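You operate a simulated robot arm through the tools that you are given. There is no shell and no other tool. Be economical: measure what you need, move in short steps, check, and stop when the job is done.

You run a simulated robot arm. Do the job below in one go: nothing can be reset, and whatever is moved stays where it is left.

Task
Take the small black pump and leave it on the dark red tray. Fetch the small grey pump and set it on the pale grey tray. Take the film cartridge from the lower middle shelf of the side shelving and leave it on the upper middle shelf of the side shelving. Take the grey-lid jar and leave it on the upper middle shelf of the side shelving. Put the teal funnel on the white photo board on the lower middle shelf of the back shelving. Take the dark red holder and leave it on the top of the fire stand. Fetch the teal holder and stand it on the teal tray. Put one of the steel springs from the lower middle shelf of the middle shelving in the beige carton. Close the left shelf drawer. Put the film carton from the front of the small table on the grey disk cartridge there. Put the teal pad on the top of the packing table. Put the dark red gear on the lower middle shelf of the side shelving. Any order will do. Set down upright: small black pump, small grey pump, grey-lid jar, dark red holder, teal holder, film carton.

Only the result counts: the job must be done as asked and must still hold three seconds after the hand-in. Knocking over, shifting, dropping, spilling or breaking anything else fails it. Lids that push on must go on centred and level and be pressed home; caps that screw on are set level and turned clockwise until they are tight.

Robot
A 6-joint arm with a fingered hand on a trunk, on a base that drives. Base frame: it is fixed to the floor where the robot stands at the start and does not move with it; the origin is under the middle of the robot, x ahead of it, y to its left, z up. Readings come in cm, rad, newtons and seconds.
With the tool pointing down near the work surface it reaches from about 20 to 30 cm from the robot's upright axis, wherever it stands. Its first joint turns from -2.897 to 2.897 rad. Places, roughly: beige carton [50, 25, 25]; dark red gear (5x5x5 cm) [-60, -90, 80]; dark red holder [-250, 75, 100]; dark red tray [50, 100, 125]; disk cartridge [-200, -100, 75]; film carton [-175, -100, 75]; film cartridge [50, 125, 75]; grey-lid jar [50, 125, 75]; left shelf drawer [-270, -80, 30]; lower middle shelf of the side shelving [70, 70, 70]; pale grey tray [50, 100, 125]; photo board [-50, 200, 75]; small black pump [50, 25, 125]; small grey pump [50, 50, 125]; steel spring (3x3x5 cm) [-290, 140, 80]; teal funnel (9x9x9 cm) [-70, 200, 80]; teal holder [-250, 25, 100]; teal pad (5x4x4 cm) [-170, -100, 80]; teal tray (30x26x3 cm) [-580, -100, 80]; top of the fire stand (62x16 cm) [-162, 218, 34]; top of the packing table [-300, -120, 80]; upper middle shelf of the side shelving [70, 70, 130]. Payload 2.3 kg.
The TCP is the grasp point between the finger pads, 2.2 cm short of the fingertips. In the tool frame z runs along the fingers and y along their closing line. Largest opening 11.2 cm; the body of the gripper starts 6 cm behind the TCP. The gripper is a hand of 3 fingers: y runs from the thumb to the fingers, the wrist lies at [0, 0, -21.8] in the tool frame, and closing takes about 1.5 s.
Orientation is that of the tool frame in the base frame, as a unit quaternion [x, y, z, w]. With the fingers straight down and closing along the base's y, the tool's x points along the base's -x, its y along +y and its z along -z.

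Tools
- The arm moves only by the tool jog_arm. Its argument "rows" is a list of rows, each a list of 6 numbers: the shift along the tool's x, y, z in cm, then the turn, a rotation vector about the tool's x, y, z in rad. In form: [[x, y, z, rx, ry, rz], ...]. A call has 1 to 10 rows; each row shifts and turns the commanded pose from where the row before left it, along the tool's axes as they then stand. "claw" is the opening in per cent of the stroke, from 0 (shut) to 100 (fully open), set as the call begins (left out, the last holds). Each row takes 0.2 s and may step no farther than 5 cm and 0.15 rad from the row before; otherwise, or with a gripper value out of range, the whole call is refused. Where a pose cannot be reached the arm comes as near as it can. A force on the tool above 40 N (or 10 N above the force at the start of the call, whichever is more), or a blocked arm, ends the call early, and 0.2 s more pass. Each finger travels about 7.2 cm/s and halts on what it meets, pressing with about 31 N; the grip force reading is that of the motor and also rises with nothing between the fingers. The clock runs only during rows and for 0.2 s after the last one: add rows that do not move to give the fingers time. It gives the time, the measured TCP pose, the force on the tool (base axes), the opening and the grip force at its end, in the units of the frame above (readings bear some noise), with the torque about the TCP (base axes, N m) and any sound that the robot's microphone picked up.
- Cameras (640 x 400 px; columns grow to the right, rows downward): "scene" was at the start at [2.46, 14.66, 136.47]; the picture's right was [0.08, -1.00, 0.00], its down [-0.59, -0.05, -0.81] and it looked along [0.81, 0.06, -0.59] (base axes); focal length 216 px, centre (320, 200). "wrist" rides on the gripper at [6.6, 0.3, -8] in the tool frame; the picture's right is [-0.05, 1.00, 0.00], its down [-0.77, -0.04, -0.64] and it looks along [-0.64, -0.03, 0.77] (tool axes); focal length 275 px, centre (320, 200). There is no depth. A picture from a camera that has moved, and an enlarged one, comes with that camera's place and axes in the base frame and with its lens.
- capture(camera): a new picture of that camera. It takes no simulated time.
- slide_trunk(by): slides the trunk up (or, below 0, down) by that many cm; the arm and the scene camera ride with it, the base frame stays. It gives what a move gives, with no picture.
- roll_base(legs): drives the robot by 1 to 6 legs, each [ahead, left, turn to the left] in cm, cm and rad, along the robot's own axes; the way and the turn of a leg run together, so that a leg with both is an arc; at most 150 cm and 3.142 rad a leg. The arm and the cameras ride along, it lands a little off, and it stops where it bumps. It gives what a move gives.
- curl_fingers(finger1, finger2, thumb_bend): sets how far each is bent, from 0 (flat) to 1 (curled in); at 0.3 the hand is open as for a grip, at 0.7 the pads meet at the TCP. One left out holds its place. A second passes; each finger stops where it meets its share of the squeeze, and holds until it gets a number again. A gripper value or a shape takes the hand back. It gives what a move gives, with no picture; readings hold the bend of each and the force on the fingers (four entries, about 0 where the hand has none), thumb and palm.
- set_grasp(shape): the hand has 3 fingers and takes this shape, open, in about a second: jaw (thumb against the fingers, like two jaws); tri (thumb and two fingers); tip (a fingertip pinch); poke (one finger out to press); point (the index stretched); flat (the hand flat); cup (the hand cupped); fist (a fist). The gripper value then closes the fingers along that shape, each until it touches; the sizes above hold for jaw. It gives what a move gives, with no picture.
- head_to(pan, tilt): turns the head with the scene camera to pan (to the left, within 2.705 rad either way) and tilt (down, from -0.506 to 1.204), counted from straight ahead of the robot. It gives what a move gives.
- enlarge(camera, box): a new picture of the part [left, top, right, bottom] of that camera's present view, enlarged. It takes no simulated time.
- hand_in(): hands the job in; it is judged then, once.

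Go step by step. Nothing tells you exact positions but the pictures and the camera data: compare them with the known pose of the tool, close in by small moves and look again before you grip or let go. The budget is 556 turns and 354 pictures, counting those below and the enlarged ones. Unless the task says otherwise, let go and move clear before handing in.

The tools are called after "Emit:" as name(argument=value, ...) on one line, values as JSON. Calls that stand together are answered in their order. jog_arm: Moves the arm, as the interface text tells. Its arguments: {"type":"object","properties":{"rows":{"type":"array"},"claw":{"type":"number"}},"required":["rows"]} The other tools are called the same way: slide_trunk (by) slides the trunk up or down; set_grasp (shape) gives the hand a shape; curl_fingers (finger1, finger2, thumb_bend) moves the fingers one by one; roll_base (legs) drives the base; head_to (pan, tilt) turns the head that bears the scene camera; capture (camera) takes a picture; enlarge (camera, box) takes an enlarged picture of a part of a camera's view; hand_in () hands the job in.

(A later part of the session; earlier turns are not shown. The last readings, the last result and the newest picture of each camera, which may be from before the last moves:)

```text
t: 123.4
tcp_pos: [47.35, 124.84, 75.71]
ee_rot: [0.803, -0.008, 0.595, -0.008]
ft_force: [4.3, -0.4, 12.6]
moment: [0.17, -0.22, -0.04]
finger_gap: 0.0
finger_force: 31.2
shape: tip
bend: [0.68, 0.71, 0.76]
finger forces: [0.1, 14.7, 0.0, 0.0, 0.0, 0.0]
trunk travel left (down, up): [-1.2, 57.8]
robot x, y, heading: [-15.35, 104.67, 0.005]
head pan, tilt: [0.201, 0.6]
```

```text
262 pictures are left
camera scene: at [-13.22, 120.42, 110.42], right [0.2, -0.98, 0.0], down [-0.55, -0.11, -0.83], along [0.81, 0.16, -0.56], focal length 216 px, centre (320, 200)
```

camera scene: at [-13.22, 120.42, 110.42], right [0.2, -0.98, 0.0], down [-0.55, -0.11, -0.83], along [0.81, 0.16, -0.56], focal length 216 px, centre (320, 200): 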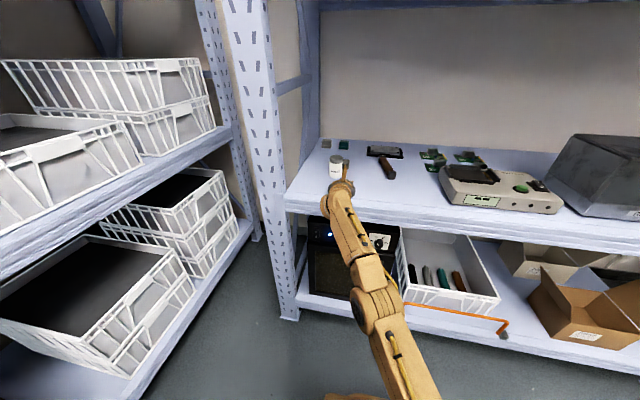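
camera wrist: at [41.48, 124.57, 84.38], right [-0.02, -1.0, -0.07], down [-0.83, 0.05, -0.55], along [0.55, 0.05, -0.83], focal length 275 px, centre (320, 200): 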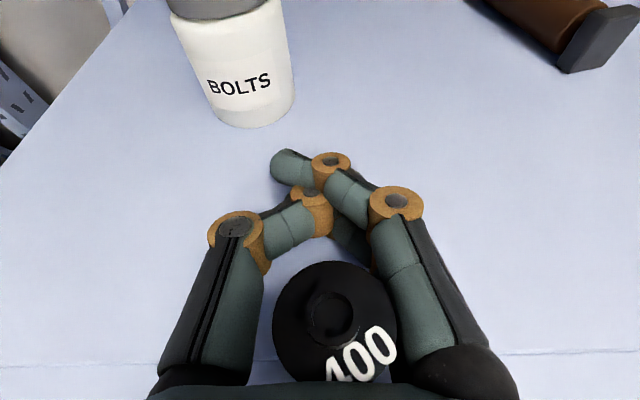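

Emit:
slide_trunk(by=0.8)

Emit:
roll_base(legs=[[3, 0, 0]])

Emit:
capture(camera="wrist")

```text
t: 124.0
tcp_pos: [47.42, 125.05, 76.39]
ee_rot: [0.805, -0.01, 0.593, -0.006]
ft_force: [-0.3, -0.3, -0.5]
moment: [0.0, 0.0, 0.0]
finger_gap: 0.0
finger_force: 31.4
shape: tip
bend: [0.68, 0.71, 0.76]
finger forces: [0.0, 0.1, 0.1, 0.0, 0.0, 0.1]
trunk travel left (down, up): [-2.0, 57.0]
robot x, y, heading: [-15.57, 105.01, 0.001]
head pan, tilt: [0.201, 0.6]
```

```text
t: 124.8
tcp_pos: [50.47, 125.02, 76.34]
ee_rot: [0.804, -0.009, 0.594, -0.008]
ft_force: [-0.4, -0.5, -0.1]
moment: [-0.02, -0.02, 0.0]
finger_gap: 0.0
finger_force: 30.8
shape: tip
bend: [0.68, 0.71, 0.76]
finger forces: [0.1, 0.1, 0.0, 0.1, 0.0, 0.1]
trunk travel left (down, up): [-2.0, 57.0]
robot x, y, heading: [-12.71, 105.11, 0.003]
head pan, tilt: [0.201, 0.6]
```

```text
261 pictures are left
camera wrist: at [44.51, 124.64, 85.04], right [-0.02, -1.0, -0.07], down [-0.83, 0.05, -0.55], along [0.55, 0.05, -0.83], focal length 275 px, centre (320, 200)
```

wrist: 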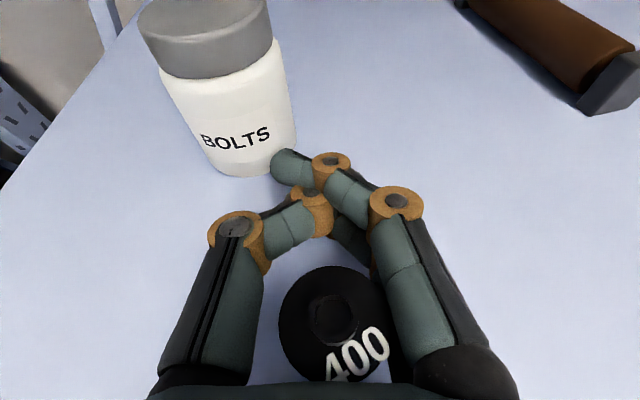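

The cartridge is safe at x≈45.6. The fingertips need to meet at or in front of its middle, so I open, retreat and keep it about 2 cm beyond the TCP.

Emit:
jog_arm(rows=[[0, 0, 0, 0, 0, 0], [0, 0, 0, 0, 0, 0], [0, 0, 0, 0, 0, 0], [0, 0, 0, 0, 0, 0], [0, 0, 0, 0, 0, 0], [0, 0, 0, 0, 0, 0]], claw=75)

Emit:
roll_base(legs=[[-6.8, 0, 0]])

Emit:
jog_arm(rows=[[0, 0, 0, 0, 0, 0], [0, 0, 0, 0, 0, 0], [0, 0, 0, 0, 0, 0], [0, 0, 0, 0, 0, 0]], claw=32)

Emit:
capture(camera="wrist")

```text
t: 126.2
tcp_pos: [50.36, 125.04, 76.28]
ee_rot: [0.804, -0.009, 0.594, -0.008]
ft_force: [0.2, 0.4, 0.0]
moment: [0.03, -0.01, 0.03]
finger_gap: 8.38
finger_force: 0.1
shape: tip
bend: [0.64, 0.64, 0.6]
finger forces: [0.0, 0.0, 0.1, 0.1, 0.0, 0.0]
trunk travel left (down, up): [-2.0, 57.0]
robot x, y, heading: [-12.8, 104.69, 0.002]
head pan, tilt: [0.201, 0.6]
```

```text
t: 127.2
tcp_pos: [43.49, 125.05, 76.33]
ee_rot: [0.805, -0.009, 0.593, -0.008]
ft_force: [-0.4, -0.7, -0.3]
moment: [0.02, 0.04, 0.01]
finger_gap: 8.37
finger_force: 0.0
shape: tip
bend: [0.64, 0.64, 0.6]
finger forces: [0.1, 0.1, 0.0, 0.0, 0.0, 0.0]
trunk travel left (down, up): [-2.0, 57.0]
robot x, y, heading: [-19.29, 104.7, 0.003]
head pan, tilt: [0.201, 0.6]
```

```text
t: 128.2
tcp_pos: [43.6, 124.99, 76.37]
ee_rot: [0.805, -0.008, 0.594, -0.009]
ft_force: [-0.1, 0.7, 0.2]
moment: [-0.02, 0.01, 0.01]
finger_gap: 3.65
finger_force: 0.0
shape: tip
bend: [0.73, 0.73, 0.7]
finger forces: [0.0, 0.0, 0.0, 0.0, 0.0, 0.0]
trunk travel left (down, up): [-2.0, 57.0]
robot x, y, heading: [-19.62, 104.81, -0.002]
head pan, tilt: [0.201, 0.6]
```

```text
260 pictures are left
camera wrist: at [37.65, 124.62, 85.04], right [-0.02, -1.0, -0.07], down [-0.83, 0.05, -0.55], along [0.55, 0.05, -0.83], focal length 275 px, centre (320, 200)
```

wrist: 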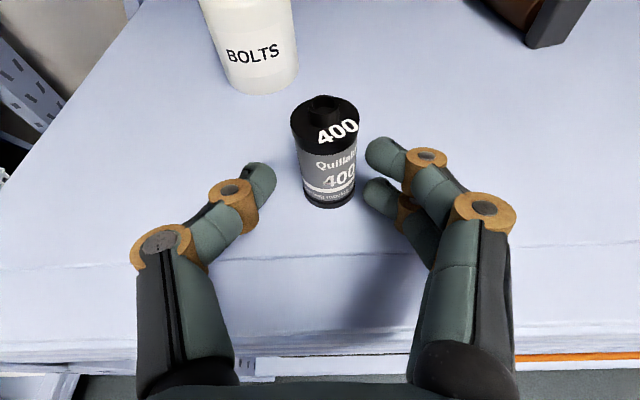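

Emit:
jog_arm(rows=[[0.14, 0.2, 0.5, 0, 0, 0], [0, 0, 0, 0, 0, 0], [0, 0, 0, 0, 0, 0], [0, 0, 0, 0, 0, 0]], claw=16)

Emit:
capture(camera="wrist")

```text
t: 129.2
tcp_pos: [43.41, 124.92, 76.39]
ee_rot: [0.804, -0.009, 0.594, -0.008]
ft_force: [-0.3, 0.2, -0.2]
moment: [0.01, 0.01, -0.01]
finger_gap: 1.9
finger_force: 0.0
shape: tip
bend: [0.72, 0.73, 0.7]
finger forces: [0.5, 0.1, 0.0, 0.0, 0.5, 0.1]
out of reach, approached as far as the arm can: row 1
trunk travel left (down, up): [-2.0, 57.0]
robot x, y, heading: [-19.53, 104.81, 0.004]
head pan, tilt: [0.201, 0.6]
```

```text
259 pictures are left
camera wrist: at [37.65, 124.62, 85.04], right [-0.02, -1.0, -0.07], down [-0.83, 0.05, -0.55], along [0.55, 0.05, -0.83], focal length 275 px, centre (320, 200)
```

wrist: 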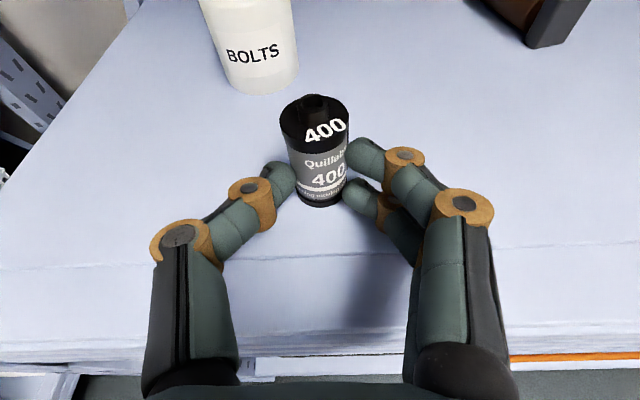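

Emit:
jog_arm(rows=[[0, 0, 0, 0, 0, 0], [0, 0, 0, 0, 0, 0], [0, 0, 0, 0, 0, 0]], claw=8)

Emit:
capture(camera="wrist")

```text
t: 130.1
tcp_pos: [43.43, 124.94, 76.41]
ee_rot: [0.805, -0.009, 0.594, -0.008]
ft_force: [-0.2, 0.6, 0.7]
moment: [-0.03, 0.01, -0.01]
finger_gap: 0.0
finger_force: 30.4
shape: tip
bend: [0.74, 0.68, 0.78]
finger forces: [0.1, 0.1, 0.0, 0.1, 0.1, 0.1]
trunk travel left (down, up): [-2.0, 57.0]
robot x, y, heading: [-19.27, 105.04, 0.004]
head pan, tilt: [0.201, 0.6]
```

```text
258 pictures are left
camera wrist: at [37.65, 124.62, 85.04], right [-0.02, -1.0, -0.07], down [-0.83, 0.05, -0.55], along [0.55, 0.05, -0.83], focal length 275 px, centre (320, 200)
```

wrist: 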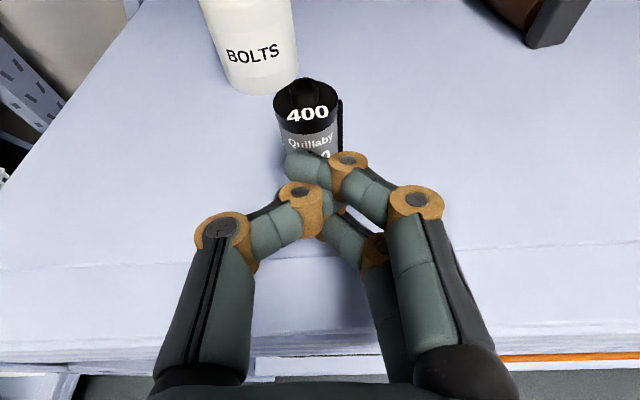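

Pinching sideways on a thin upright cylinder is unstable. A steeper tool, with fingers along the cylinder, will be stable, so I back out, raise the trunk and pitch the tool down to about 30° from vertical.

Emit:
jog_arm(rows=[[0, 0, 0, 0, 0, 0], [0, 0, 0, 0, 0, 0], [0, 0, 0, 0, 0, 0], [0, 0, 0, 0, 0, 0], [0, 0, 0, 0, 0, 0], [0, 0, 0, 0, 0, 0]], claw=70)

Emit:
roll_base(legs=[[-20, 0, 0]])

Emit:
slide_trunk(by=25)

Emit:
jog_arm(rows=[[0, 0, 0, 0, -0.15, 0], [0, 0, 0, 0, -0.15, 0], [0, 0, 0, 0, -0.15, 0], [0, 0, 0, 0, -0.15, 0], [0, 0, 0, 0, -0.15, 0], [0, 0, 0, 0, 0, 0]])

Emit:
head_to(pan=0.1, tilt=0.7)

Emit:
capture(camera="scene")

```text
t: 131.4
tcp_pos: [43.58, 125.03, 76.3]
ee_rot: [0.805, -0.009, 0.594, -0.008]
ft_force: [-0.1, 0.3, 0.1]
moment: [0.01, 0.01, 0.03]
finger_gap: 7.81
finger_force: 0.1
shape: tip
bend: [0.67, 0.67, 0.64]
finger forces: [0.0, 0.0, 0.0, 0.1, 0.1, 0.0]
trunk travel left (down, up): [-2.0, 57.0]
robot x, y, heading: [-19.35, 105.02, 0.003]
head pan, tilt: [0.201, 0.6]
```

```text
t: 133.1
tcp_pos: [23.29, 125.02, 76.38]
ee_rot: [0.804, -0.007, 0.594, -0.009]
ft_force: [-0.6, -0.1, 0.3]
moment: [0.0, 0.04, 0.03]
finger_gap: 7.86
finger_force: 0.1
shape: tip
bend: [0.67, 0.67, 0.64]
finger forces: [0.0, 0.0, 0.1, 0.0, 0.0, 0.0]
trunk travel left (down, up): [-2.0, 57.0]
robot x, y, heading: [-39.49, 104.89, 0.004]
head pan, tilt: [0.201, 0.6]
```

```text
t: 135.6
tcp_pos: [23.32, 125.12, 101.43]
ee_rot: [0.805, -0.007, 0.593, -0.009]
ft_force: [0.5, -0.2, -0.1]
moment: [-0.02, 0.02, 0.03]
finger_gap: 7.8
finger_force: 0.1
shape: tip
bend: [0.67, 0.67, 0.64]
finger forces: [0.0, 0.0, 0.0, 0.0, 0.0, 0.1]
trunk travel left (down, up): [-27.0, 32.0]
robot x, y, heading: [-39.42, 104.8, 0.008]
head pan, tilt: [0.201, 0.6]
```

```text
t: 137.0
tcp_pos: [11.64, 122.85, 94.64]
ee_rot: [0.966, -0.004, 0.257, -0.011]
ft_force: [-0.6, -1.1, 0.2]
moment: [0.01, 0.01, 0.03]
finger_gap: 7.82
finger_force: 0.1
shape: tip
bend: [0.67, 0.67, 0.64]
finger forces: [0.0, 0.1, 0.1, 0.0, 0.0, 0.0]
out of reach, approached as far as the arm can: row 1, 2, 3, 4, 5
trunk travel left (down, up): [-27.0, 32.0]
robot x, y, heading: [-39.42, 104.83, 0.005]
head pan, tilt: [0.201, 0.6]
```

```text
t: 137.7
tcp_pos: [11.67, 122.81, 94.6]
ee_rot: [0.966, -0.004, 0.259, -0.012]
ft_force: [-1.2, 0.5, -0.5]
moment: [0.02, 0.01, 0.03]
finger_gap: 7.82
finger_force: 0.0
shape: tip
bend: [0.67, 0.67, 0.64]
finger forces: [0.0, 0.0, 0.1, 0.1, 0.0, 0.0]
trunk travel left (down, up): [-27.0, 32.0]
robot x, y, heading: [-39.84, 104.97, 0.006]
head pan, tilt: [0.099, 0.7]
```

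```text
257 pictures are left
camera scene: at [-37.38, 119.54, 135.35], right [0.1, -0.99, 0.0], down [-0.64, -0.07, -0.77], along [0.76, 0.08, -0.64], focal length 216 px, centre (320, 200)
```

scene: 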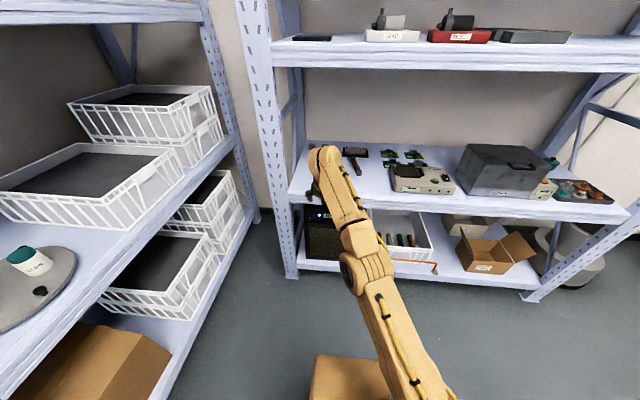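

Emit:
jog_arm(rows=[[-3.6, 0, -2.08, 0, 0, 0], [-3.6, 0, -2.08, 0, 0, 0], [-3.6, 0, -2.08, 0, 0, 0], [0, 0, 0, 0, 0, 0]])

Emit:
roll_base(legs=[[40, 0, -0.006]])

Emit:
capture(camera="wrist")

Emit:
capture(camera="scene")

```text
t: 138.7
tcp_pos: [5.52, 126.09, 99.45]
ee_rot: [0.966, -0.001, 0.259, 0.002]
ft_force: [0.1, 0.1, -0.2]
moment: [-0.03, 0.0, 0.03]
finger_gap: 7.82
finger_force: 0.1
shape: tip
bend: [0.67, 0.67, 0.64]
finger forces: [0.0, 0.0, 0.0, 0.0, 0.0, 0.1]
out of reach, approached as far as the arm can: row 1, 2, 3
trunk travel left (down, up): [-27.0, 32.0]
robot x, y, heading: [-39.5, 104.84, 0.005]
head pan, tilt: [0.099, 0.7]
```

```text
t: 141.2
tcp_pos: [46.58, 125.69, 99.3]
ee_rot: [0.966, -0.007, 0.259, 0.004]
ft_force: [0.3, -0.1, 0.0]
moment: [0.0, 0.01, -0.01]
finger_gap: 7.83
finger_force: 0.1
shape: tip
bend: [0.67, 0.67, 0.64]
finger forces: [0.0, 0.0, 0.1, 0.1, 0.1, 0.1]
trunk travel left (down, up): [-27.0, 32.0]
robot x, y, heading: [1.44, 104.57, -0.009]
head pan, tilt: [0.099, 0.7]
```

```text
256 pictures are left
camera wrist: at [48.17, 125.36, 109.59], right [-0.06, -1.0, -0.02], down [-0.98, 0.05, 0.16], along [-0.16, 0.03, -0.99], focal length 275 px, centre (320, 200)
```

wrist: 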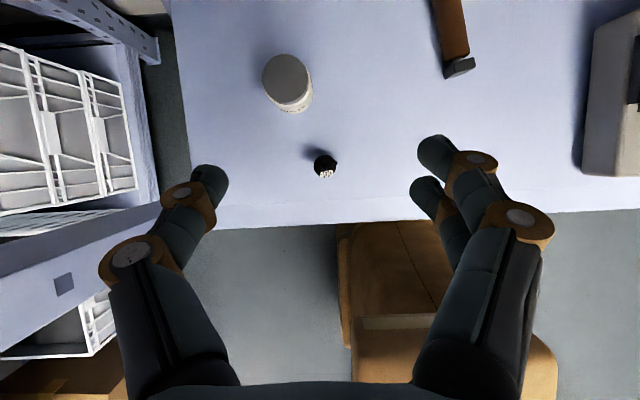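

```text
255 pictures are left
camera scene: at [3.59, 119.4, 135.34], right [0.09, -1.0, 0.0], down [-0.64, -0.06, -0.76], along [0.76, 0.07, -0.64], focal length 216 px, centre (320, 200)
```

scene: 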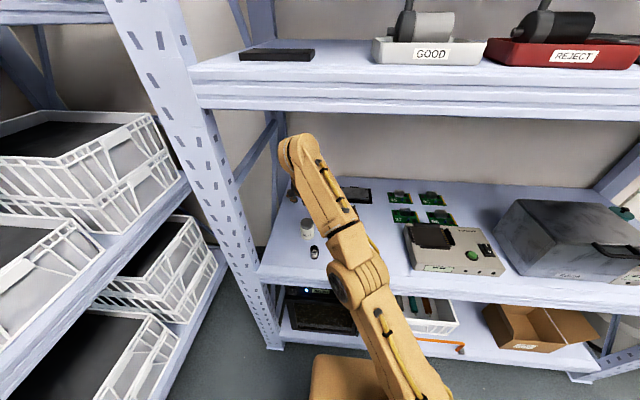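

Now there's a clear overhead view, with the cartridge at (47, 125.5). I lower the hand straight down over it.

Emit:
jog_arm(rows=[[-1.73, 0, 2.99, 0, 0, 0], [-1.73, 0, 2.99, 0, 0, 0], [-1.73, 0, 2.99, 0, 0, 0], [-1.73, 0, 2.99, 0, 0, 0], [0, 0, 0, 0, 0, 0]])

Emit:
capture(camera="wrist")

```text
t: 142.4
tcp_pos: [46.76, 125.48, 85.63]
ee_rot: [0.966, -0.007, 0.259, 0.004]
ft_force: [0.1, 0.1, 0.1]
moment: [0.0, 0.02, -0.02]
finger_gap: 7.84
finger_force: 0.1
shape: tip
bend: [0.67, 0.67, 0.64]
finger forces: [0.1, 0.0, 0.1, 0.0, 0.1, 0.1]
trunk travel left (down, up): [-27.0, 32.0]
robot x, y, heading: [1.54, 104.75, -0.005]
head pan, tilt: [0.099, 0.7]
```

```text
254 pictures are left
camera wrist: at [48.33, 125.33, 95.89], right [-0.06, -1.0, -0.02], down [-0.98, 0.05, 0.16], along [-0.16, 0.03, -0.99], focal length 275 px, centre (320, 200)
```

wrist: 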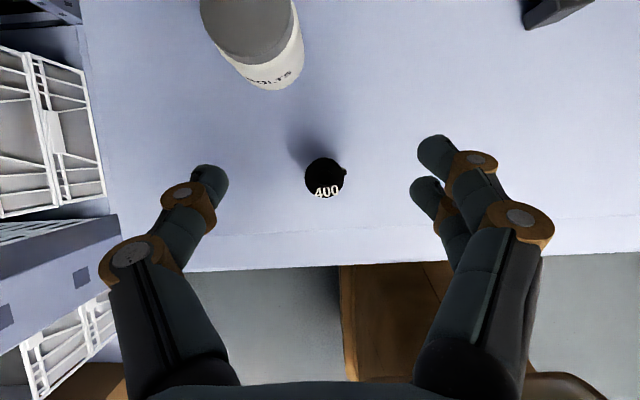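

Emit:
jog_arm(rows=[[-1.73, 0, 2.99, 0, 0, 0], [-1.73, 0, 2.99, 0, 0, 0], [-1.2, 0, 2.2, 0, 0, 0], [0, 0, 0, 0, 0, 0]])

Emit:
capture(camera="wrist")

```text
t: 143.4
tcp_pos: [46.83, 125.49, 76.45]
ee_rot: [0.965, -0.006, 0.262, 0.003]
ft_force: [7.4, 1.7, 23.3]
moment: [-1.13, -0.13, 0.39]
finger_gap: 7.68
finger_force: 0.0
shape: tip
bend: [0.67, 0.71, 0.64]
finger forces: [0.1, 23.7, 0.0, 0.1, 0.0, 0.0]
trunk travel left (down, up): [-27.0, 32.0]
robot x, y, heading: [0.86, 104.68, -0.009]
head pan, tilt: [0.099, 0.7]
```

```text
253 pictures are left
camera wrist: at [48.26, 125.35, 86.75], right [-0.05, -1.0, -0.02], down [-0.99, 0.05, 0.16], along [-0.16, 0.03, -0.99], focal length 275 px, centre (320, 200)
```

wrist: 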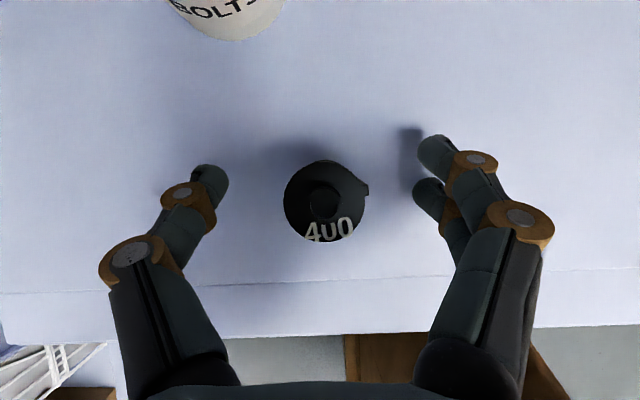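

Emit:
jog_arm(rows=[[0.5, 0, -0.87, 0, 0, 0], [0, 0, 0, 0, 0, 0], [0, 0, 0, 0, 0, 0], [0, 0, 0, 0, 0, 0], [0, 0, 0, 0, 0, 0], [0, 0, 0, 0, 0, 0]])

Emit:
jog_arm(rows=[[0, 0, 0, 0, 0, 0], [0, 0, 0, 0, 0, 0], [0, 0, 0, 0, 0, 0], [0, 0, 0, 0, 0, 0], [0, 0, 0, 0, 0, 0], [0, 0, 0, 0, 0, 0]], claw=0)

Emit:
capture(camera="wrist")

```text
t: 144.8
tcp_pos: [46.72, 125.58, 77.2]
ee_rot: [0.966, -0.008, 0.259, 0.004]
ft_force: [-0.2, -0.5, -0.7]
moment: [-0.03, 0.0, 0.01]
finger_gap: 7.85
finger_force: 0.1
shape: tip
bend: [0.67, 0.67, 0.64]
finger forces: [0.1, 0.0, 0.0, 0.1, 0.0, 0.0]
trunk travel left (down, up): [-27.0, 32.0]
robot x, y, heading: [1.18, 104.56, -0.009]
head pan, tilt: [0.099, 0.7]
```

```text
t: 146.2
tcp_pos: [46.69, 125.48, 77.19]
ee_rot: [0.966, -0.007, 0.259, 0.005]
ft_force: [0.5, 0.5, 4.6]
moment: [0.03, 0.02, 0.04]
finger_gap: 1.41
finger_force: 31.5
shape: tip
bend: [0.71, 0.73, 0.71]
finger forces: [11.5, 16.2, 0.1, 0.0, 26.3, 0.0]
trunk travel left (down, up): [-27.0, 32.0]
robot x, y, heading: [1.29, 104.54, -0.007]
head pan, tilt: [0.099, 0.7]
```

```text
252 pictures are left
camera wrist: at [48.31, 125.36, 87.47], right [-0.06, -1.0, -0.02], down [-0.99, 0.05, 0.16], along [-0.16, 0.03, -0.99], focal length 275 px, centre (320, 200)
```

wrist: 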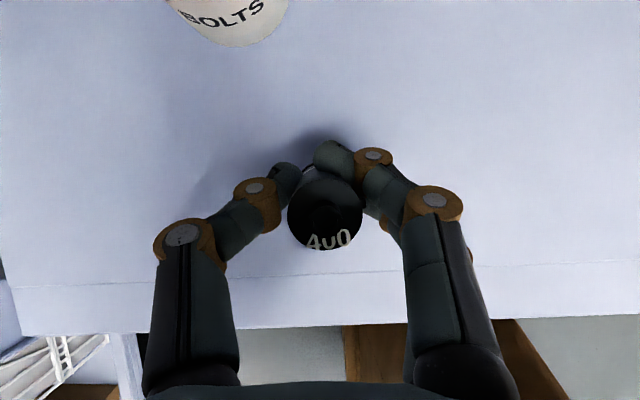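

It's held this time. I lift it.

Emit:
jog_arm(rows=[[0.5, 0, -0.87, 0, 0, 0], [0.75, 0, -1.3, 0, 0, 0], [1, 0, -1.73, 0, 0, 0], [1.5, 0, -2.6, 0, 0, 0], [0, 0, 0, 0, 0, 0]])

Emit:
capture(camera="wrist")

```text
t: 147.4
tcp_pos: [46.64, 125.37, 84.5]
ee_rot: [0.966, -0.008, 0.259, 0.005]
ft_force: [0.0, -0.9, -0.6]
moment: [0.01, 0.01, 0.03]
finger_gap: 1.23
finger_force: 31.4
shape: tip
bend: [0.74, 0.72, 0.72]
finger forces: [7.2, 19.6, 0.0, 0.0, 24.0, 0.0]
trunk travel left (down, up): [-27.0, 32.0]
robot x, y, heading: [0.99, 104.75, -0.008]
head pan, tilt: [0.099, 0.7]
```

```text
251 pictures are left
camera wrist: at [48.27, 125.3, 94.84], right [-0.06, -1.0, -0.02], down [-0.98, 0.05, 0.16], along [-0.16, 0.03, -0.99], focal length 275 px, centre (320, 200)
```

wrist: 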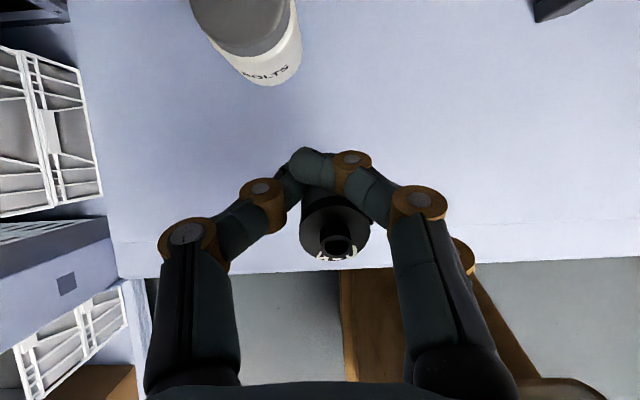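

The cartridge is held, though tilted. I back out and raise to the upper shelf.

Emit:
roll_base(legs=[[-22, 0, 0.007]])

Emit:
slide_trunk(by=31.5)

Emit:
capture(camera="wrist")

Emit:
capture(camera="scene")

```text
t: 149.1
tcp_pos: [24.55, 125.92, 84.7]
ee_rot: [0.966, -0.003, 0.259, 0.002]
ft_force: [0.3, -0.4, -0.5]
moment: [0.02, 0.0, -0.01]
finger_gap: 1.2
finger_force: 30.5
shape: tip
bend: [0.74, 0.72, 0.72]
finger forces: [7.1, 19.7, 0.0, 0.0, 23.9, 0.0]
trunk travel left (down, up): [-27.0, 32.0]
robot x, y, heading: [-20.52, 104.62, 0.003]
head pan, tilt: [0.099, 0.7]
```

```text
t: 152.2
tcp_pos: [24.69, 125.95, 115.98]
ee_rot: [0.966, -0.003, 0.258, 0.003]
ft_force: [0.6, -0.3, -0.5]
moment: [-0.02, 0.02, 0.04]
finger_gap: 1.23
finger_force: 31.5
shape: tip
bend: [0.74, 0.72, 0.72]
finger forces: [7.0, 19.6, 0.1, 0.0, 23.9, 0.0]
trunk travel left (down, up): [-58.5, 0.5]
robot x, y, heading: [-20.48, 104.8, 0.0]
head pan, tilt: [0.099, 0.7]
```

```text
250 pictures are left
camera wrist: at [26.23, 125.8, 126.31], right [-0.05, -1.0, -0.02], down [-0.99, 0.04, 0.16], along [-0.16, 0.03, -0.99], focal length 275 px, centre (320, 200)
```

wrist: 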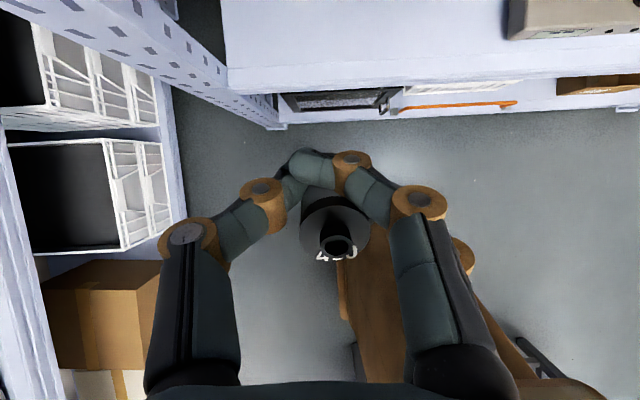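

```text
249 pictures are left
camera scene: at [-18.43, 119.52, 166.84], right [0.1, -1.0, 0.0], down [-0.64, -0.06, -0.76], along [0.76, 0.08, -0.64], focal length 216 px, centre (320, 200)
```

scene: 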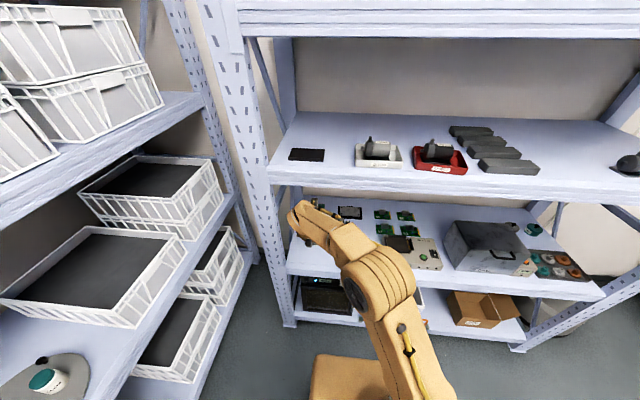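

Emit:
jog_arm(rows=[[-3.46, 0, -2, 0, 0, 0], [-3.46, 0, -2, 0, 0, 0], [-1.73, 0, -1, 0, 0, 0], [2, 0, -3.46, 0, 0, 0], [2, 0, -3.46, 0, 0, 0], [2, 0, -3.46, 0, 0, 0], [2, 0, -3.46, 0, 0, 0], [2, 0, -3.46, 0, 0, 0], [0, 0, 0, 0, 0, 0]])

Emit:
roll_base(legs=[[15, -6, 0]])

Emit:
capture(camera="wrist")

Emit:
capture(camera="scene")

```text
t: 154.2
tcp_pos: [14.64, 126.29, 135.95]
ee_rot: [0.966, -0.003, 0.259, 0.003]
ft_force: [-0.6, -0.4, -0.7]
moment: [0.01, -0.01, -0.01]
finger_gap: 1.13
finger_force: 31.2
shape: tip
bend: [0.74, 0.71, 0.72]
finger forces: [0.2, 19.3, 0.0, 0.0, 22.9, 0.0]
trunk travel left (down, up): [-58.5, 0.5]
robot x, y, heading: [-20.58, 104.86, 0.0]
head pan, tilt: [0.099, 0.7]
```

```text
t: 155.7
tcp_pos: [29.71, 120.14, 135.83]
ee_rot: [0.966, -0.005, 0.259, 0.004]
ft_force: [-0.3, -0.6, -0.5]
moment: [-0.01, 0.06, -0.05]
finger_gap: 1.13
finger_force: 31.8
shape: tip
bend: [0.74, 0.71, 0.72]
finger forces: [0.3, 19.3, 0.1, 0.1, 22.9, 0.0]
trunk travel left (down, up): [-58.5, 0.5]
robot x, y, heading: [-5.91, 98.73, -0.004]
head pan, tilt: [0.099, 0.7]
```

```text
248 pictures are left
camera wrist: at [31.19, 119.97, 146.2], right [-0.05, -1.0, -0.02], down [-0.99, 0.05, 0.16], along [-0.16, 0.03, -0.99], focal length 275 px, centre (320, 200)
```

wrist: 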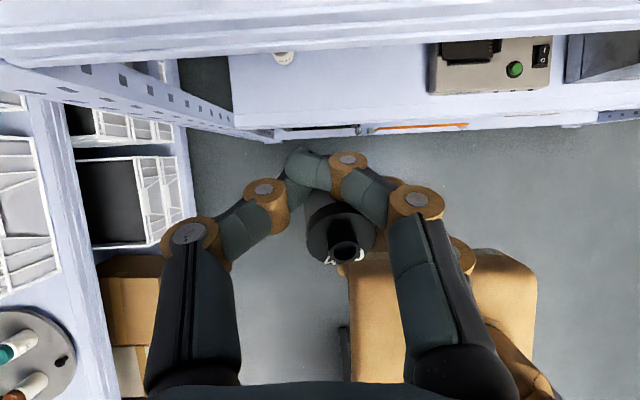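

```text
247 pictures are left
camera scene: at [-3.45, 113.48, 166.84], right [0.1, -1.0, 0.0], down [-0.64, -0.06, -0.76], along [0.76, 0.07, -0.64], focal length 216 px, centre (320, 200)
```

scene: 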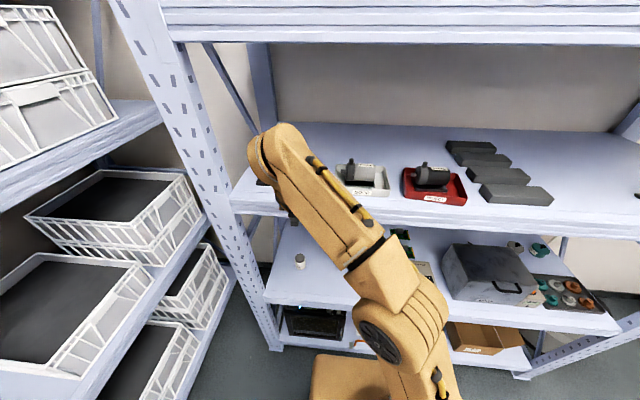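

Emit:
roll_base(legs=[[15.5, 0, 0.004]])

Emit:
capture(camera="wrist")

Emit:
capture(camera="scene")

```text
t: 157.0
tcp_pos: [44.92, 120.26, 135.88]
ee_rot: [0.966, -0.003, 0.259, 0.003]
ft_force: [-0.8, -0.3, -0.5]
moment: [0.01, 0.01, 0.01]
finger_gap: 1.15
finger_force: 30.6
shape: tip
bend: [0.74, 0.71, 0.72]
finger forces: [0.2, 19.2, 0.1, 0.1, 22.9, 0.1]
trunk travel left (down, up): [-58.5, 0.5]
robot x, y, heading: [9.59, 98.57, 0.003]
head pan, tilt: [0.099, 0.7]
```

```text
246 pictures are left
camera wrist: at [46.45, 120.16, 146.2], right [-0.05, -1.0, -0.02], down [-0.99, 0.04, 0.16], along [-0.16, 0.03, -0.99], focal length 275 px, centre (320, 200)
```

wrist: 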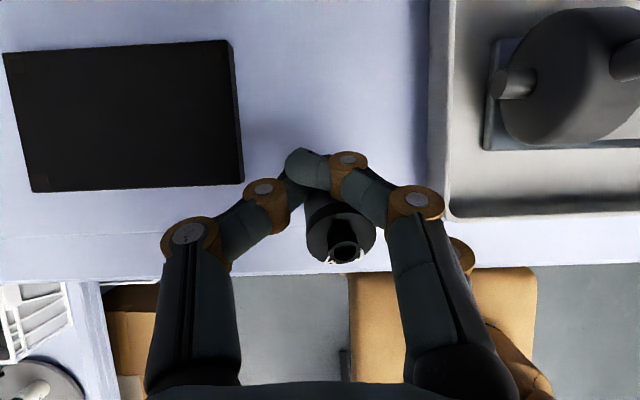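

```text
245 pictures are left
camera scene: at [11.85, 113.5, 166.84], right [0.1, -0.99, 0.0], down [-0.64, -0.07, -0.76], along [0.76, 0.08, -0.64], focal length 216 px, centre (320, 200)
```

scene: 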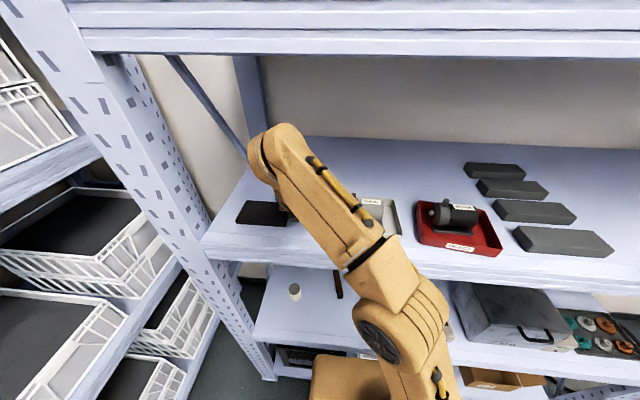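

Emit:
roll_base(legs=[[4.5, 0.2, 0]])

Emit:
jog_arm(rows=[[-0.75, 0, 1.3, 0, 0, 0], [0, 0, 0, 0, 0, 0]])

Emit:
capture(camera="wrist")

```text
t: 157.9
tcp_pos: [49.26, 120.53, 135.98]
ee_rot: [0.966, -0.002, 0.259, 0.003]
ft_force: [0.6, -0.2, 0.6]
moment: [0.0, 0.04, 0.01]
finger_gap: 1.13
finger_force: 31.1
shape: tip
bend: [0.74, 0.71, 0.72]
finger forces: [0.3, 19.2, 0.1, 0.1, 22.8, 0.0]
trunk travel left (down, up): [-58.5, 0.5]
robot x, y, heading: [14.26, 99.06, 0.0]
head pan, tilt: [0.099, 0.7]
```

```text
t: 158.5
tcp_pos: [49.37, 120.52, 134.51]
ee_rot: [0.966, -0.002, 0.259, 0.003]
ft_force: [0.4, 0.2, 0.1]
moment: [0.01, 0.0, 0.01]
finger_gap: 1.13
finger_force: 30.4
shape: tip
bend: [0.74, 0.71, 0.72]
finger forces: [0.3, 19.0, 0.1, 0.0, 23.0, 0.1]
trunk travel left (down, up): [-58.5, 0.5]
robot x, y, heading: [14.23, 98.68, -0.002]
head pan, tilt: [0.099, 0.7]
```

```text
244 pictures are left
camera wrist: at [50.92, 120.44, 144.75], right [-0.04, -1.0, -0.02], down [-0.99, 0.04, 0.17], along [-0.16, 0.03, -0.99], focal length 275 px, centre (320, 200)
```

wrist: 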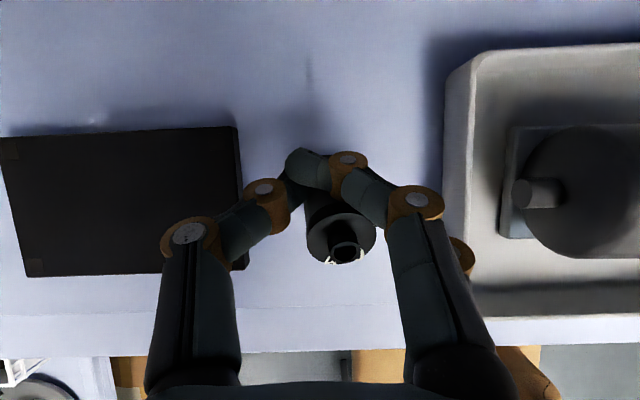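

Emit:
jog_arm(rows=[[-0.25, 0, 0.43, 0, 0, 0], [0, 0, 0, 0, 0, 0]])

Emit:
jog_arm(rows=[[-0.2, 0, 0.35, 0, 0, 0], [0, 0, 0, 0, 0, 0]])

Emit:
jog_arm(rows=[[-0.2, 0, 0.35, 0, 0, 0], [0, 0, 0, 0, 0, 0]])

```text
t: 159.1
tcp_pos: [49.31, 120.51, 134.02]
ee_rot: [0.966, -0.001, 0.258, 0.002]
ft_force: [0.6, -0.7, 0.0]
moment: [0.0, -0.02, -0.02]
finger_gap: 1.14
finger_force: 31.2
shape: tip
bend: [0.74, 0.71, 0.72]
finger forces: [0.2, 19.1, 0.0, 0.0, 23.0, 0.0]
trunk travel left (down, up): [-58.5, 0.5]
robot x, y, heading: [14.21, 99.12, 0.001]
head pan, tilt: [0.099, 0.7]
```

```text
t: 159.7
tcp_pos: [49.12, 120.43, 133.75]
ee_rot: [0.966, -0.002, 0.259, 0.002]
ft_force: [1.9, 0.1, 5.5]
moment: [-0.01, -0.04, -0.01]
finger_gap: 1.13
finger_force: 31.0
shape: tip
bend: [0.74, 0.71, 0.73]
finger forces: [0.7, 19.5, 0.1, 0.1, 26.2, 0.0]
trunk travel left (down, up): [-58.5, 0.5]
robot x, y, heading: [14.29, 98.67, 0.002]
head pan, tilt: [0.099, 0.7]
```

```text
t: 160.3
tcp_pos: [49.35, 120.45, 133.49]
ee_rot: [0.965, -0.002, 0.262, 0.001]
ft_force: [9.6, 6.1, 34.3]
moment: [-0.05, -0.11, 0.02]
finger_gap: 1.29
finger_force: 30.9
shape: tip
bend: [0.74, 0.72, 0.73]
finger forces: [4.1, 19.3, 0.0, 0.0, 40.6, 0.0]
trunk travel left (down, up): [-58.5, 0.5]
robot x, y, heading: [14.12, 98.83, -0.001]
head pan, tilt: [0.099, 0.7]
```

It's in contact with the shelf. I ease up slightly and open a little.

Emit:
jog_arm(rows=[[0.12, 0, -0.2, 0, 0, 0], [0, 0, 0, 0, 0, 0]])

Emit:
jog_arm(rows=[[0, 0, 0, 0, 0, 0], [0, 0, 0, 0, 0, 0], [0, 0, 0, 0, 0, 0], [0, 0, 0, 0, 0, 0]], claw=30)

Emit:
capture(camera="wrist")

```text
t: 160.9
tcp_pos: [49.25, 120.47, 133.33]
ee_rot: [0.966, -0.002, 0.258, 0.003]
ft_force: [7.1, 4.3, 26.1]
moment: [-0.04, -0.12, 0.0]
finger_gap: 1.27
finger_force: 31.0
shape: tip
bend: [0.74, 0.72, 0.73]
finger forces: [3.1, 19.1, 0.0, 0.1, 36.6, 0.0]
trunk travel left (down, up): [-58.5, 0.5]
robot x, y, heading: [13.89, 98.92, -0.001]
head pan, tilt: [0.099, 0.7]
```

```text
t: 161.9
tcp_pos: [49.24, 120.33, 133.39]
ee_rot: [0.966, -0.002, 0.259, 0.003]
ft_force: [0.8, 0.2, -0.1]
moment: [0.03, 0.02, -0.02]
finger_gap: 3.31
finger_force: 0.1
shape: tip
bend: [0.74, 0.74, 0.7]
finger forces: [0.0, 0.0, 0.0, 0.0, 0.1, 0.1]
trunk travel left (down, up): [-58.5, 0.5]
robot x, y, heading: [14.37, 98.92, 0.005]
head pan, tilt: [0.099, 0.7]
```

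```text
243 pictures are left
camera wrist: at [50.82, 120.3, 143.64], right [-0.05, -1.0, -0.02], down [-0.99, 0.04, 0.17], along [-0.16, 0.03, -0.99], focal length 275 px, centre (320, 200)
```

wrist: 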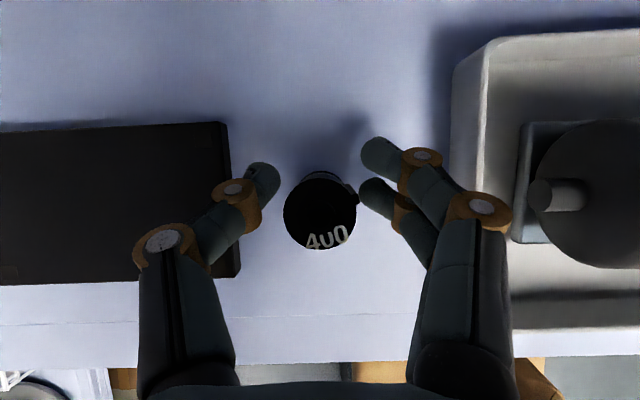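

It stands upright. I lift the hand straight up and back out.

Emit:
jog_arm(rows=[[0.5, 0, -0.87, 0, 0, 0], [1.25, 0, -2.17, 0, 0, 0], [0, 0, 0, 0, 0, 0]])

Emit:
capture(camera="wrist")

```text
t: 162.7
tcp_pos: [49.14, 120.34, 136.99]
ee_rot: [0.966, -0.002, 0.259, 0.002]
ft_force: [-0.1, 0.3, -0.4]
moment: [0.01, 0.0, 0.01]
finger_gap: 3.34
finger_force: 0.0
shape: tip
bend: [0.74, 0.74, 0.7]
finger forces: [0.0, 0.0, 0.1, 0.0, 0.1, 0.0]
trunk travel left (down, up): [-58.5, 0.5]
robot x, y, heading: [14.07, 98.64, 0.002]
head pan, tilt: [0.099, 0.7]
```

```text
242 pictures are left
camera wrist: at [50.69, 120.27, 147.25], right [-0.05, -1.0, -0.02], down [-0.99, 0.04, 0.16], along [-0.16, 0.03, -0.99], focal length 275 px, centre (320, 200)
```

wrist: 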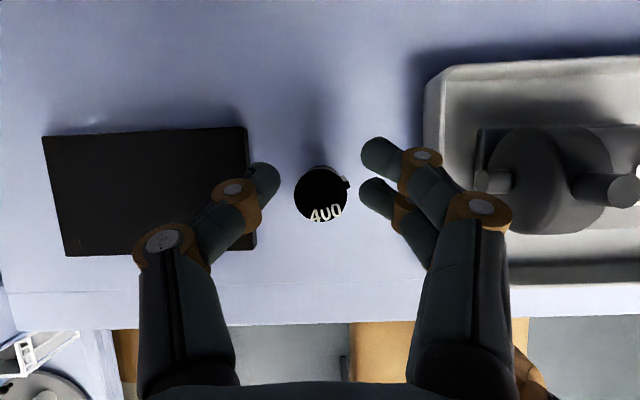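

Emit:
jog_arm(rows=[[-2.6, 0, -1.5, 0, 0, 0], [-2.6, 0, -1.5, 0, 0, 0], [-2.6, 0, -1.5, 0, 0, 0], [0, 0, 0, 0, 0, 0]])

Emit:
roll_base(legs=[[-25, 0, 0]])

Emit:
capture(camera="scene")

```text
t: 163.7
tcp_pos: [40.14, 120.45, 136.85]
ee_rot: [0.966, -0.002, 0.258, 0.003]
ft_force: [-0.5, 0.2, 0.9]
moment: [-0.02, 0.02, 0.0]
finger_gap: 3.33
finger_force: 0.1
shape: tip
bend: [0.74, 0.74, 0.7]
finger forces: [0.0, 0.0, 0.0, 0.1, 0.0, 0.1]
trunk travel left (down, up): [-58.5, 0.5]
robot x, y, heading: [14.02, 99.12, 0.001]
head pan, tilt: [0.099, 0.7]
```

```text
t: 165.6
tcp_pos: [15.19, 120.33, 136.79]
ee_rot: [0.966, -0.004, 0.259, 0.003]
ft_force: [0.2, -0.1, 0.3]
moment: [-0.01, 0.0, 0.01]
finger_gap: 3.32
finger_force: 0.1
shape: tip
bend: [0.74, 0.74, 0.7]
finger forces: [0.1, 0.0, 0.0, 0.0, 0.0, 0.0]
trunk travel left (down, up): [-58.5, 0.5]
robot x, y, heading: [-10.81, 98.92, 0.001]
head pan, tilt: [0.099, 0.7]
```

```text
241 pictures are left
camera scene: at [-8.88, 113.67, 166.84], right [0.1, -1.0, 0.0], down [-0.64, -0.06, -0.77], along [0.76, 0.08, -0.64], focal length 216 px, centre (320, 200)
```

scene: 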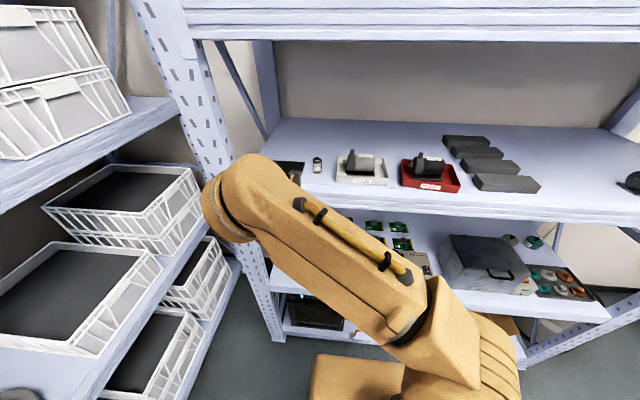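

Film cartridge done. Next is the jar, which I estimate at (56, 129) with its lid at z=80. I go back to jaw shape, lower the trunk and move over.

Emit:
set_grasp(shape="jaw")

Emit:
slide_trunk(by=-31.5)

Emit:
roll_base(legs=[[22, 8.5, 0]])

Emit:
jog_arm(rows=[[1.5, 0, 3.5, 0, 0, 0], [1.5, 0, 3.5, 0, 0, 0], [1.5, 0, 3.5, 0, 0, 0], [0, 0, 0, 0, 0, 0]])

Emit:
capture(camera="wrist")

Emit:
capture(camera="scene")

```text
t: 166.5
tcp_pos: [15.15, 120.38, 136.97]
ee_rot: [0.966, -0.004, 0.259, 0.004]
ft_force: [-0.3, 0.3, -0.4]
moment: [-0.02, -0.01, -0.04]
finger_gap: 11.21
finger_force: 0.1
shape: jaw
bend: [0.3, 0.3, 0.3]
finger forces: [0.0, 0.1, 0.1, 0.0, 0.0, 0.1]
trunk travel left (down, up): [-58.5, 0.5]
robot x, y, heading: [-10.88, 98.5, -0.005]
head pan, tilt: [0.099, 0.7]
```

```text
t: 169.6
tcp_pos: [15.14, 120.37, 105.41]
ee_rot: [0.966, -0.004, 0.258, 0.004]
ft_force: [-0.4, -0.1, 0.0]
moment: [0.02, 0.01, 0.01]
finger_gap: 11.21
finger_force: 0.1
shape: jaw
bend: [0.3, 0.3, 0.3]
finger forces: [0.1, 0.1, 0.0, 0.0, 0.0, 0.1]
trunk travel left (down, up): [-27.0, 32.0]
robot x, y, heading: [-10.94, 99.0, -0.001]
head pan, tilt: [0.099, 0.7]
```

```text
t: 171.4
tcp_pos: [37.55, 128.94, 105.28]
ee_rot: [0.966, -0.003, 0.259, 0.004]
ft_force: [-0.1, 0.4, -0.2]
moment: [0.0, -0.01, 0.03]
finger_gap: 11.21
finger_force: 0.1
shape: jaw
bend: [0.3, 0.3, 0.3]
finger forces: [0.0, 0.1, 0.0, 0.0, 0.1, 0.0]
trunk travel left (down, up): [-27.0, 32.0]
robot x, y, heading: [11.45, 107.55, -0.001]
head pan, tilt: [0.099, 0.7]
```

```text
t: 172.4
tcp_pos: [46.72, 128.98, 98.45]
ee_rot: [0.966, -0.002, 0.259, 0.003]
ft_force: [0.8, 0.8, -0.1]
moment: [0.0, 0.0, -0.01]
finger_gap: 11.18
finger_force: 0.1
shape: jaw
bend: [0.3, 0.3, 0.3]
finger forces: [0.0, 0.0, 0.0, 0.0, 0.0, 0.1]
trunk travel left (down, up): [-27.0, 32.0]
robot x, y, heading: [11.27, 107.44, -0.001]
head pan, tilt: [0.099, 0.7]
```

```text
240 pictures are left
camera wrist: at [48.4, 128.82, 108.65], right [-0.05, -1.0, -0.02], down [-0.99, 0.04, 0.16], along [-0.16, 0.03, -0.99], focal length 275 px, centre (320, 200)
```

wrist: 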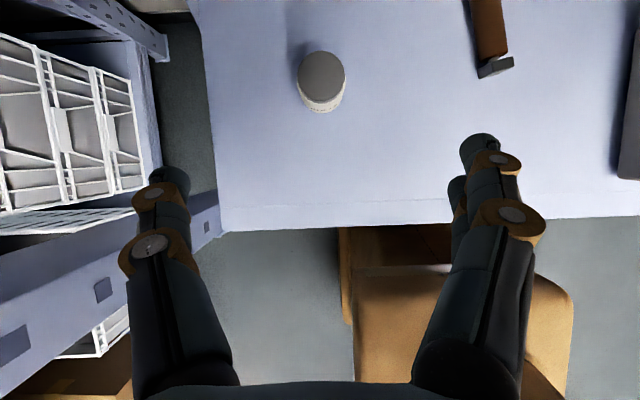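

```text
239 pictures are left
camera scene: at [13.49, 122.14, 135.34], right [0.1, -0.99, 0.0], down [-0.64, -0.07, -0.77], along [0.76, 0.08, -0.64], focal length 216 px, centre (320, 200)
```

scene: 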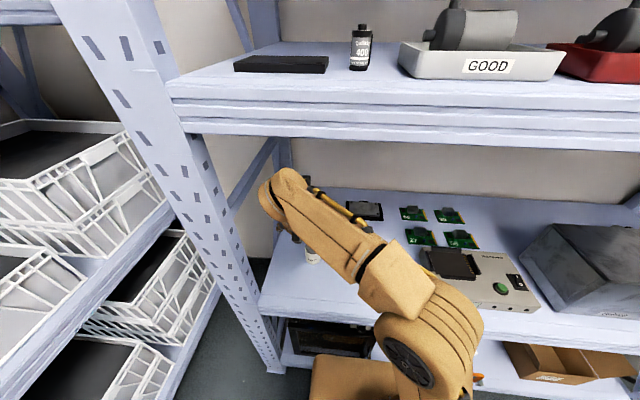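

Emit:
jog_arm(rows=[[1.32, 0, 3.84, 0, 0, 0], [1.32, 0, 3.84, 0, 0, 0], [1.32, 0, 3.84, 0, 0, 0], [-1.73, 0, 3.0, 0, 0, 0], [0, 0, 0, 0, 0, 0]])

Emit:
capture(camera="wrist")

```text
t: 173.6
tcp_pos: [55.95, 128.62, 87.29]
ee_rot: [0.966, -0.002, 0.259, 0.003]
ft_force: [-0.1, 0.0, -0.6]
moment: [-0.01, -0.02, -0.01]
finger_gap: 11.16
finger_force: 0.1
shape: jaw
bend: [0.3, 0.3, 0.3]
finger forces: [0.1, 0.1, 0.0, 0.0, 0.0, 0.1]
trunk travel left (down, up): [-27.0, 32.0]
robot x, y, heading: [11.18, 107.27, 0.002]
head pan, tilt: [0.099, 0.7]
```

```text
238 pictures are left
camera wrist: at [57.43, 128.45, 97.62], right [-0.05, -1.0, -0.02], down [-0.99, 0.04, 0.16], along [-0.16, 0.03, -0.99], focal length 275 px, centre (320, 200)
```

wrist: 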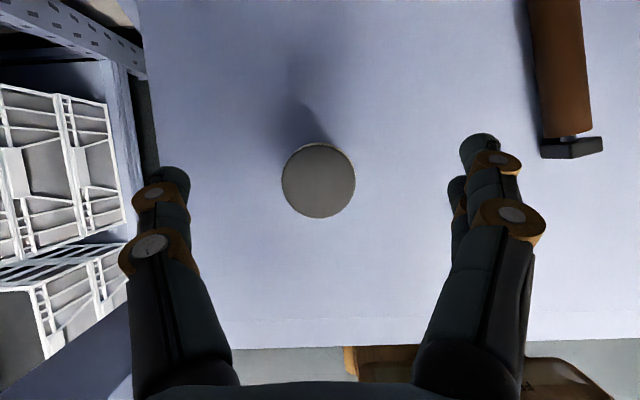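

Emit:
jog_arm(rows=[[-1.63, -0.15, 2.83, 0, 0, 0], [-1.63, -0.15, 2.83, 0, 0, 0], [-1.63, -0.1, 2.83, 0, 0, 0], [0, 0, 0, 0, 0, 0]])

Emit:
capture(camera="wrist")

```text
t: 174.6
tcp_pos: [55.59, 129.19, 77.38]
ee_rot: [0.966, -0.003, 0.259, 0.002]
ft_force: [-0.5, -0.3, 0.5]
moment: [0.02, 0.0, 0.03]
finger_gap: 11.18
finger_force: 0.0
shape: jaw
bend: [0.3, 0.3, 0.3]
finger forces: [0.0, 0.0, 0.1, 0.1, 0.0, 0.1]
trunk travel left (down, up): [-27.0, 32.0]
robot x, y, heading: [11.3, 107.16, 0.005]
head pan, tilt: [0.099, 0.7]
```

```text
237 pictures are left
camera wrist: at [57.14, 128.96, 87.68], right [-0.05, -1.0, -0.02], down [-0.99, 0.04, 0.16], along [-0.16, 0.03, -0.99], focal length 275 px, centre (320, 200)
```

wrist: 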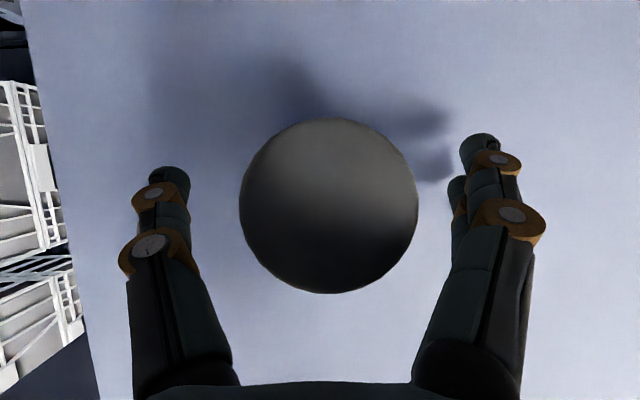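

Emit:
jog_arm(rows=[[0, 0, 0, 0, 0, 0], [0, 0, 0, 0, 0, 0], [0, 0, 0, 0, 0, 0], [0, 0, 0, 0, 0, 0], [0, 0, 0, 0, 0, 0], [0, 0, 0, 0, 0, 0], [0, 0, 0, 0, 0, 0]], claw=0)

Emit:
capture(camera="wrist")

```text
t: 176.2
tcp_pos: [55.61, 129.17, 77.45]
ee_rot: [0.966, -0.002, 0.259, 0.003]
ft_force: [0.8, -1.0, 0.1]
moment: [0.01, -0.03, 0.03]
finger_gap: 4.05
finger_force: 31.3
shape: jaw
bend: [0.73, 0.73, 0.7]
finger forces: [13.6, 14.3, 0.1, 0.1, 28.3, 0.0]
trunk travel left (down, up): [-27.0, 32.0]
robot x, y, heading: [11.5, 107.34, 0.0]
head pan, tilt: [0.099, 0.7]
```

```text
236 pictures are left
camera wrist: at [57.16, 128.95, 87.72], right [-0.05, -1.0, -0.02], down [-0.99, 0.04, 0.16], along [-0.16, 0.03, -0.99], focal length 275 px, centre (320, 200)
```

wrist: 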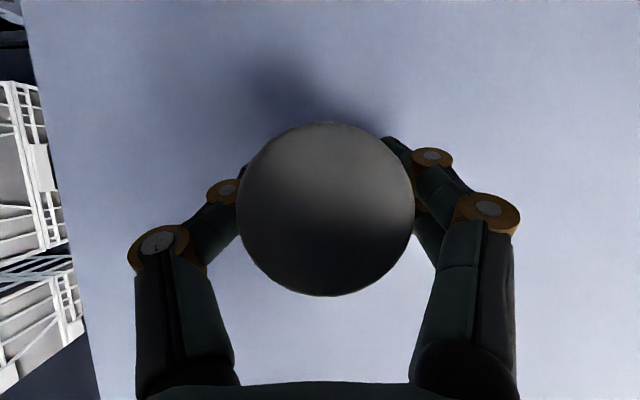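

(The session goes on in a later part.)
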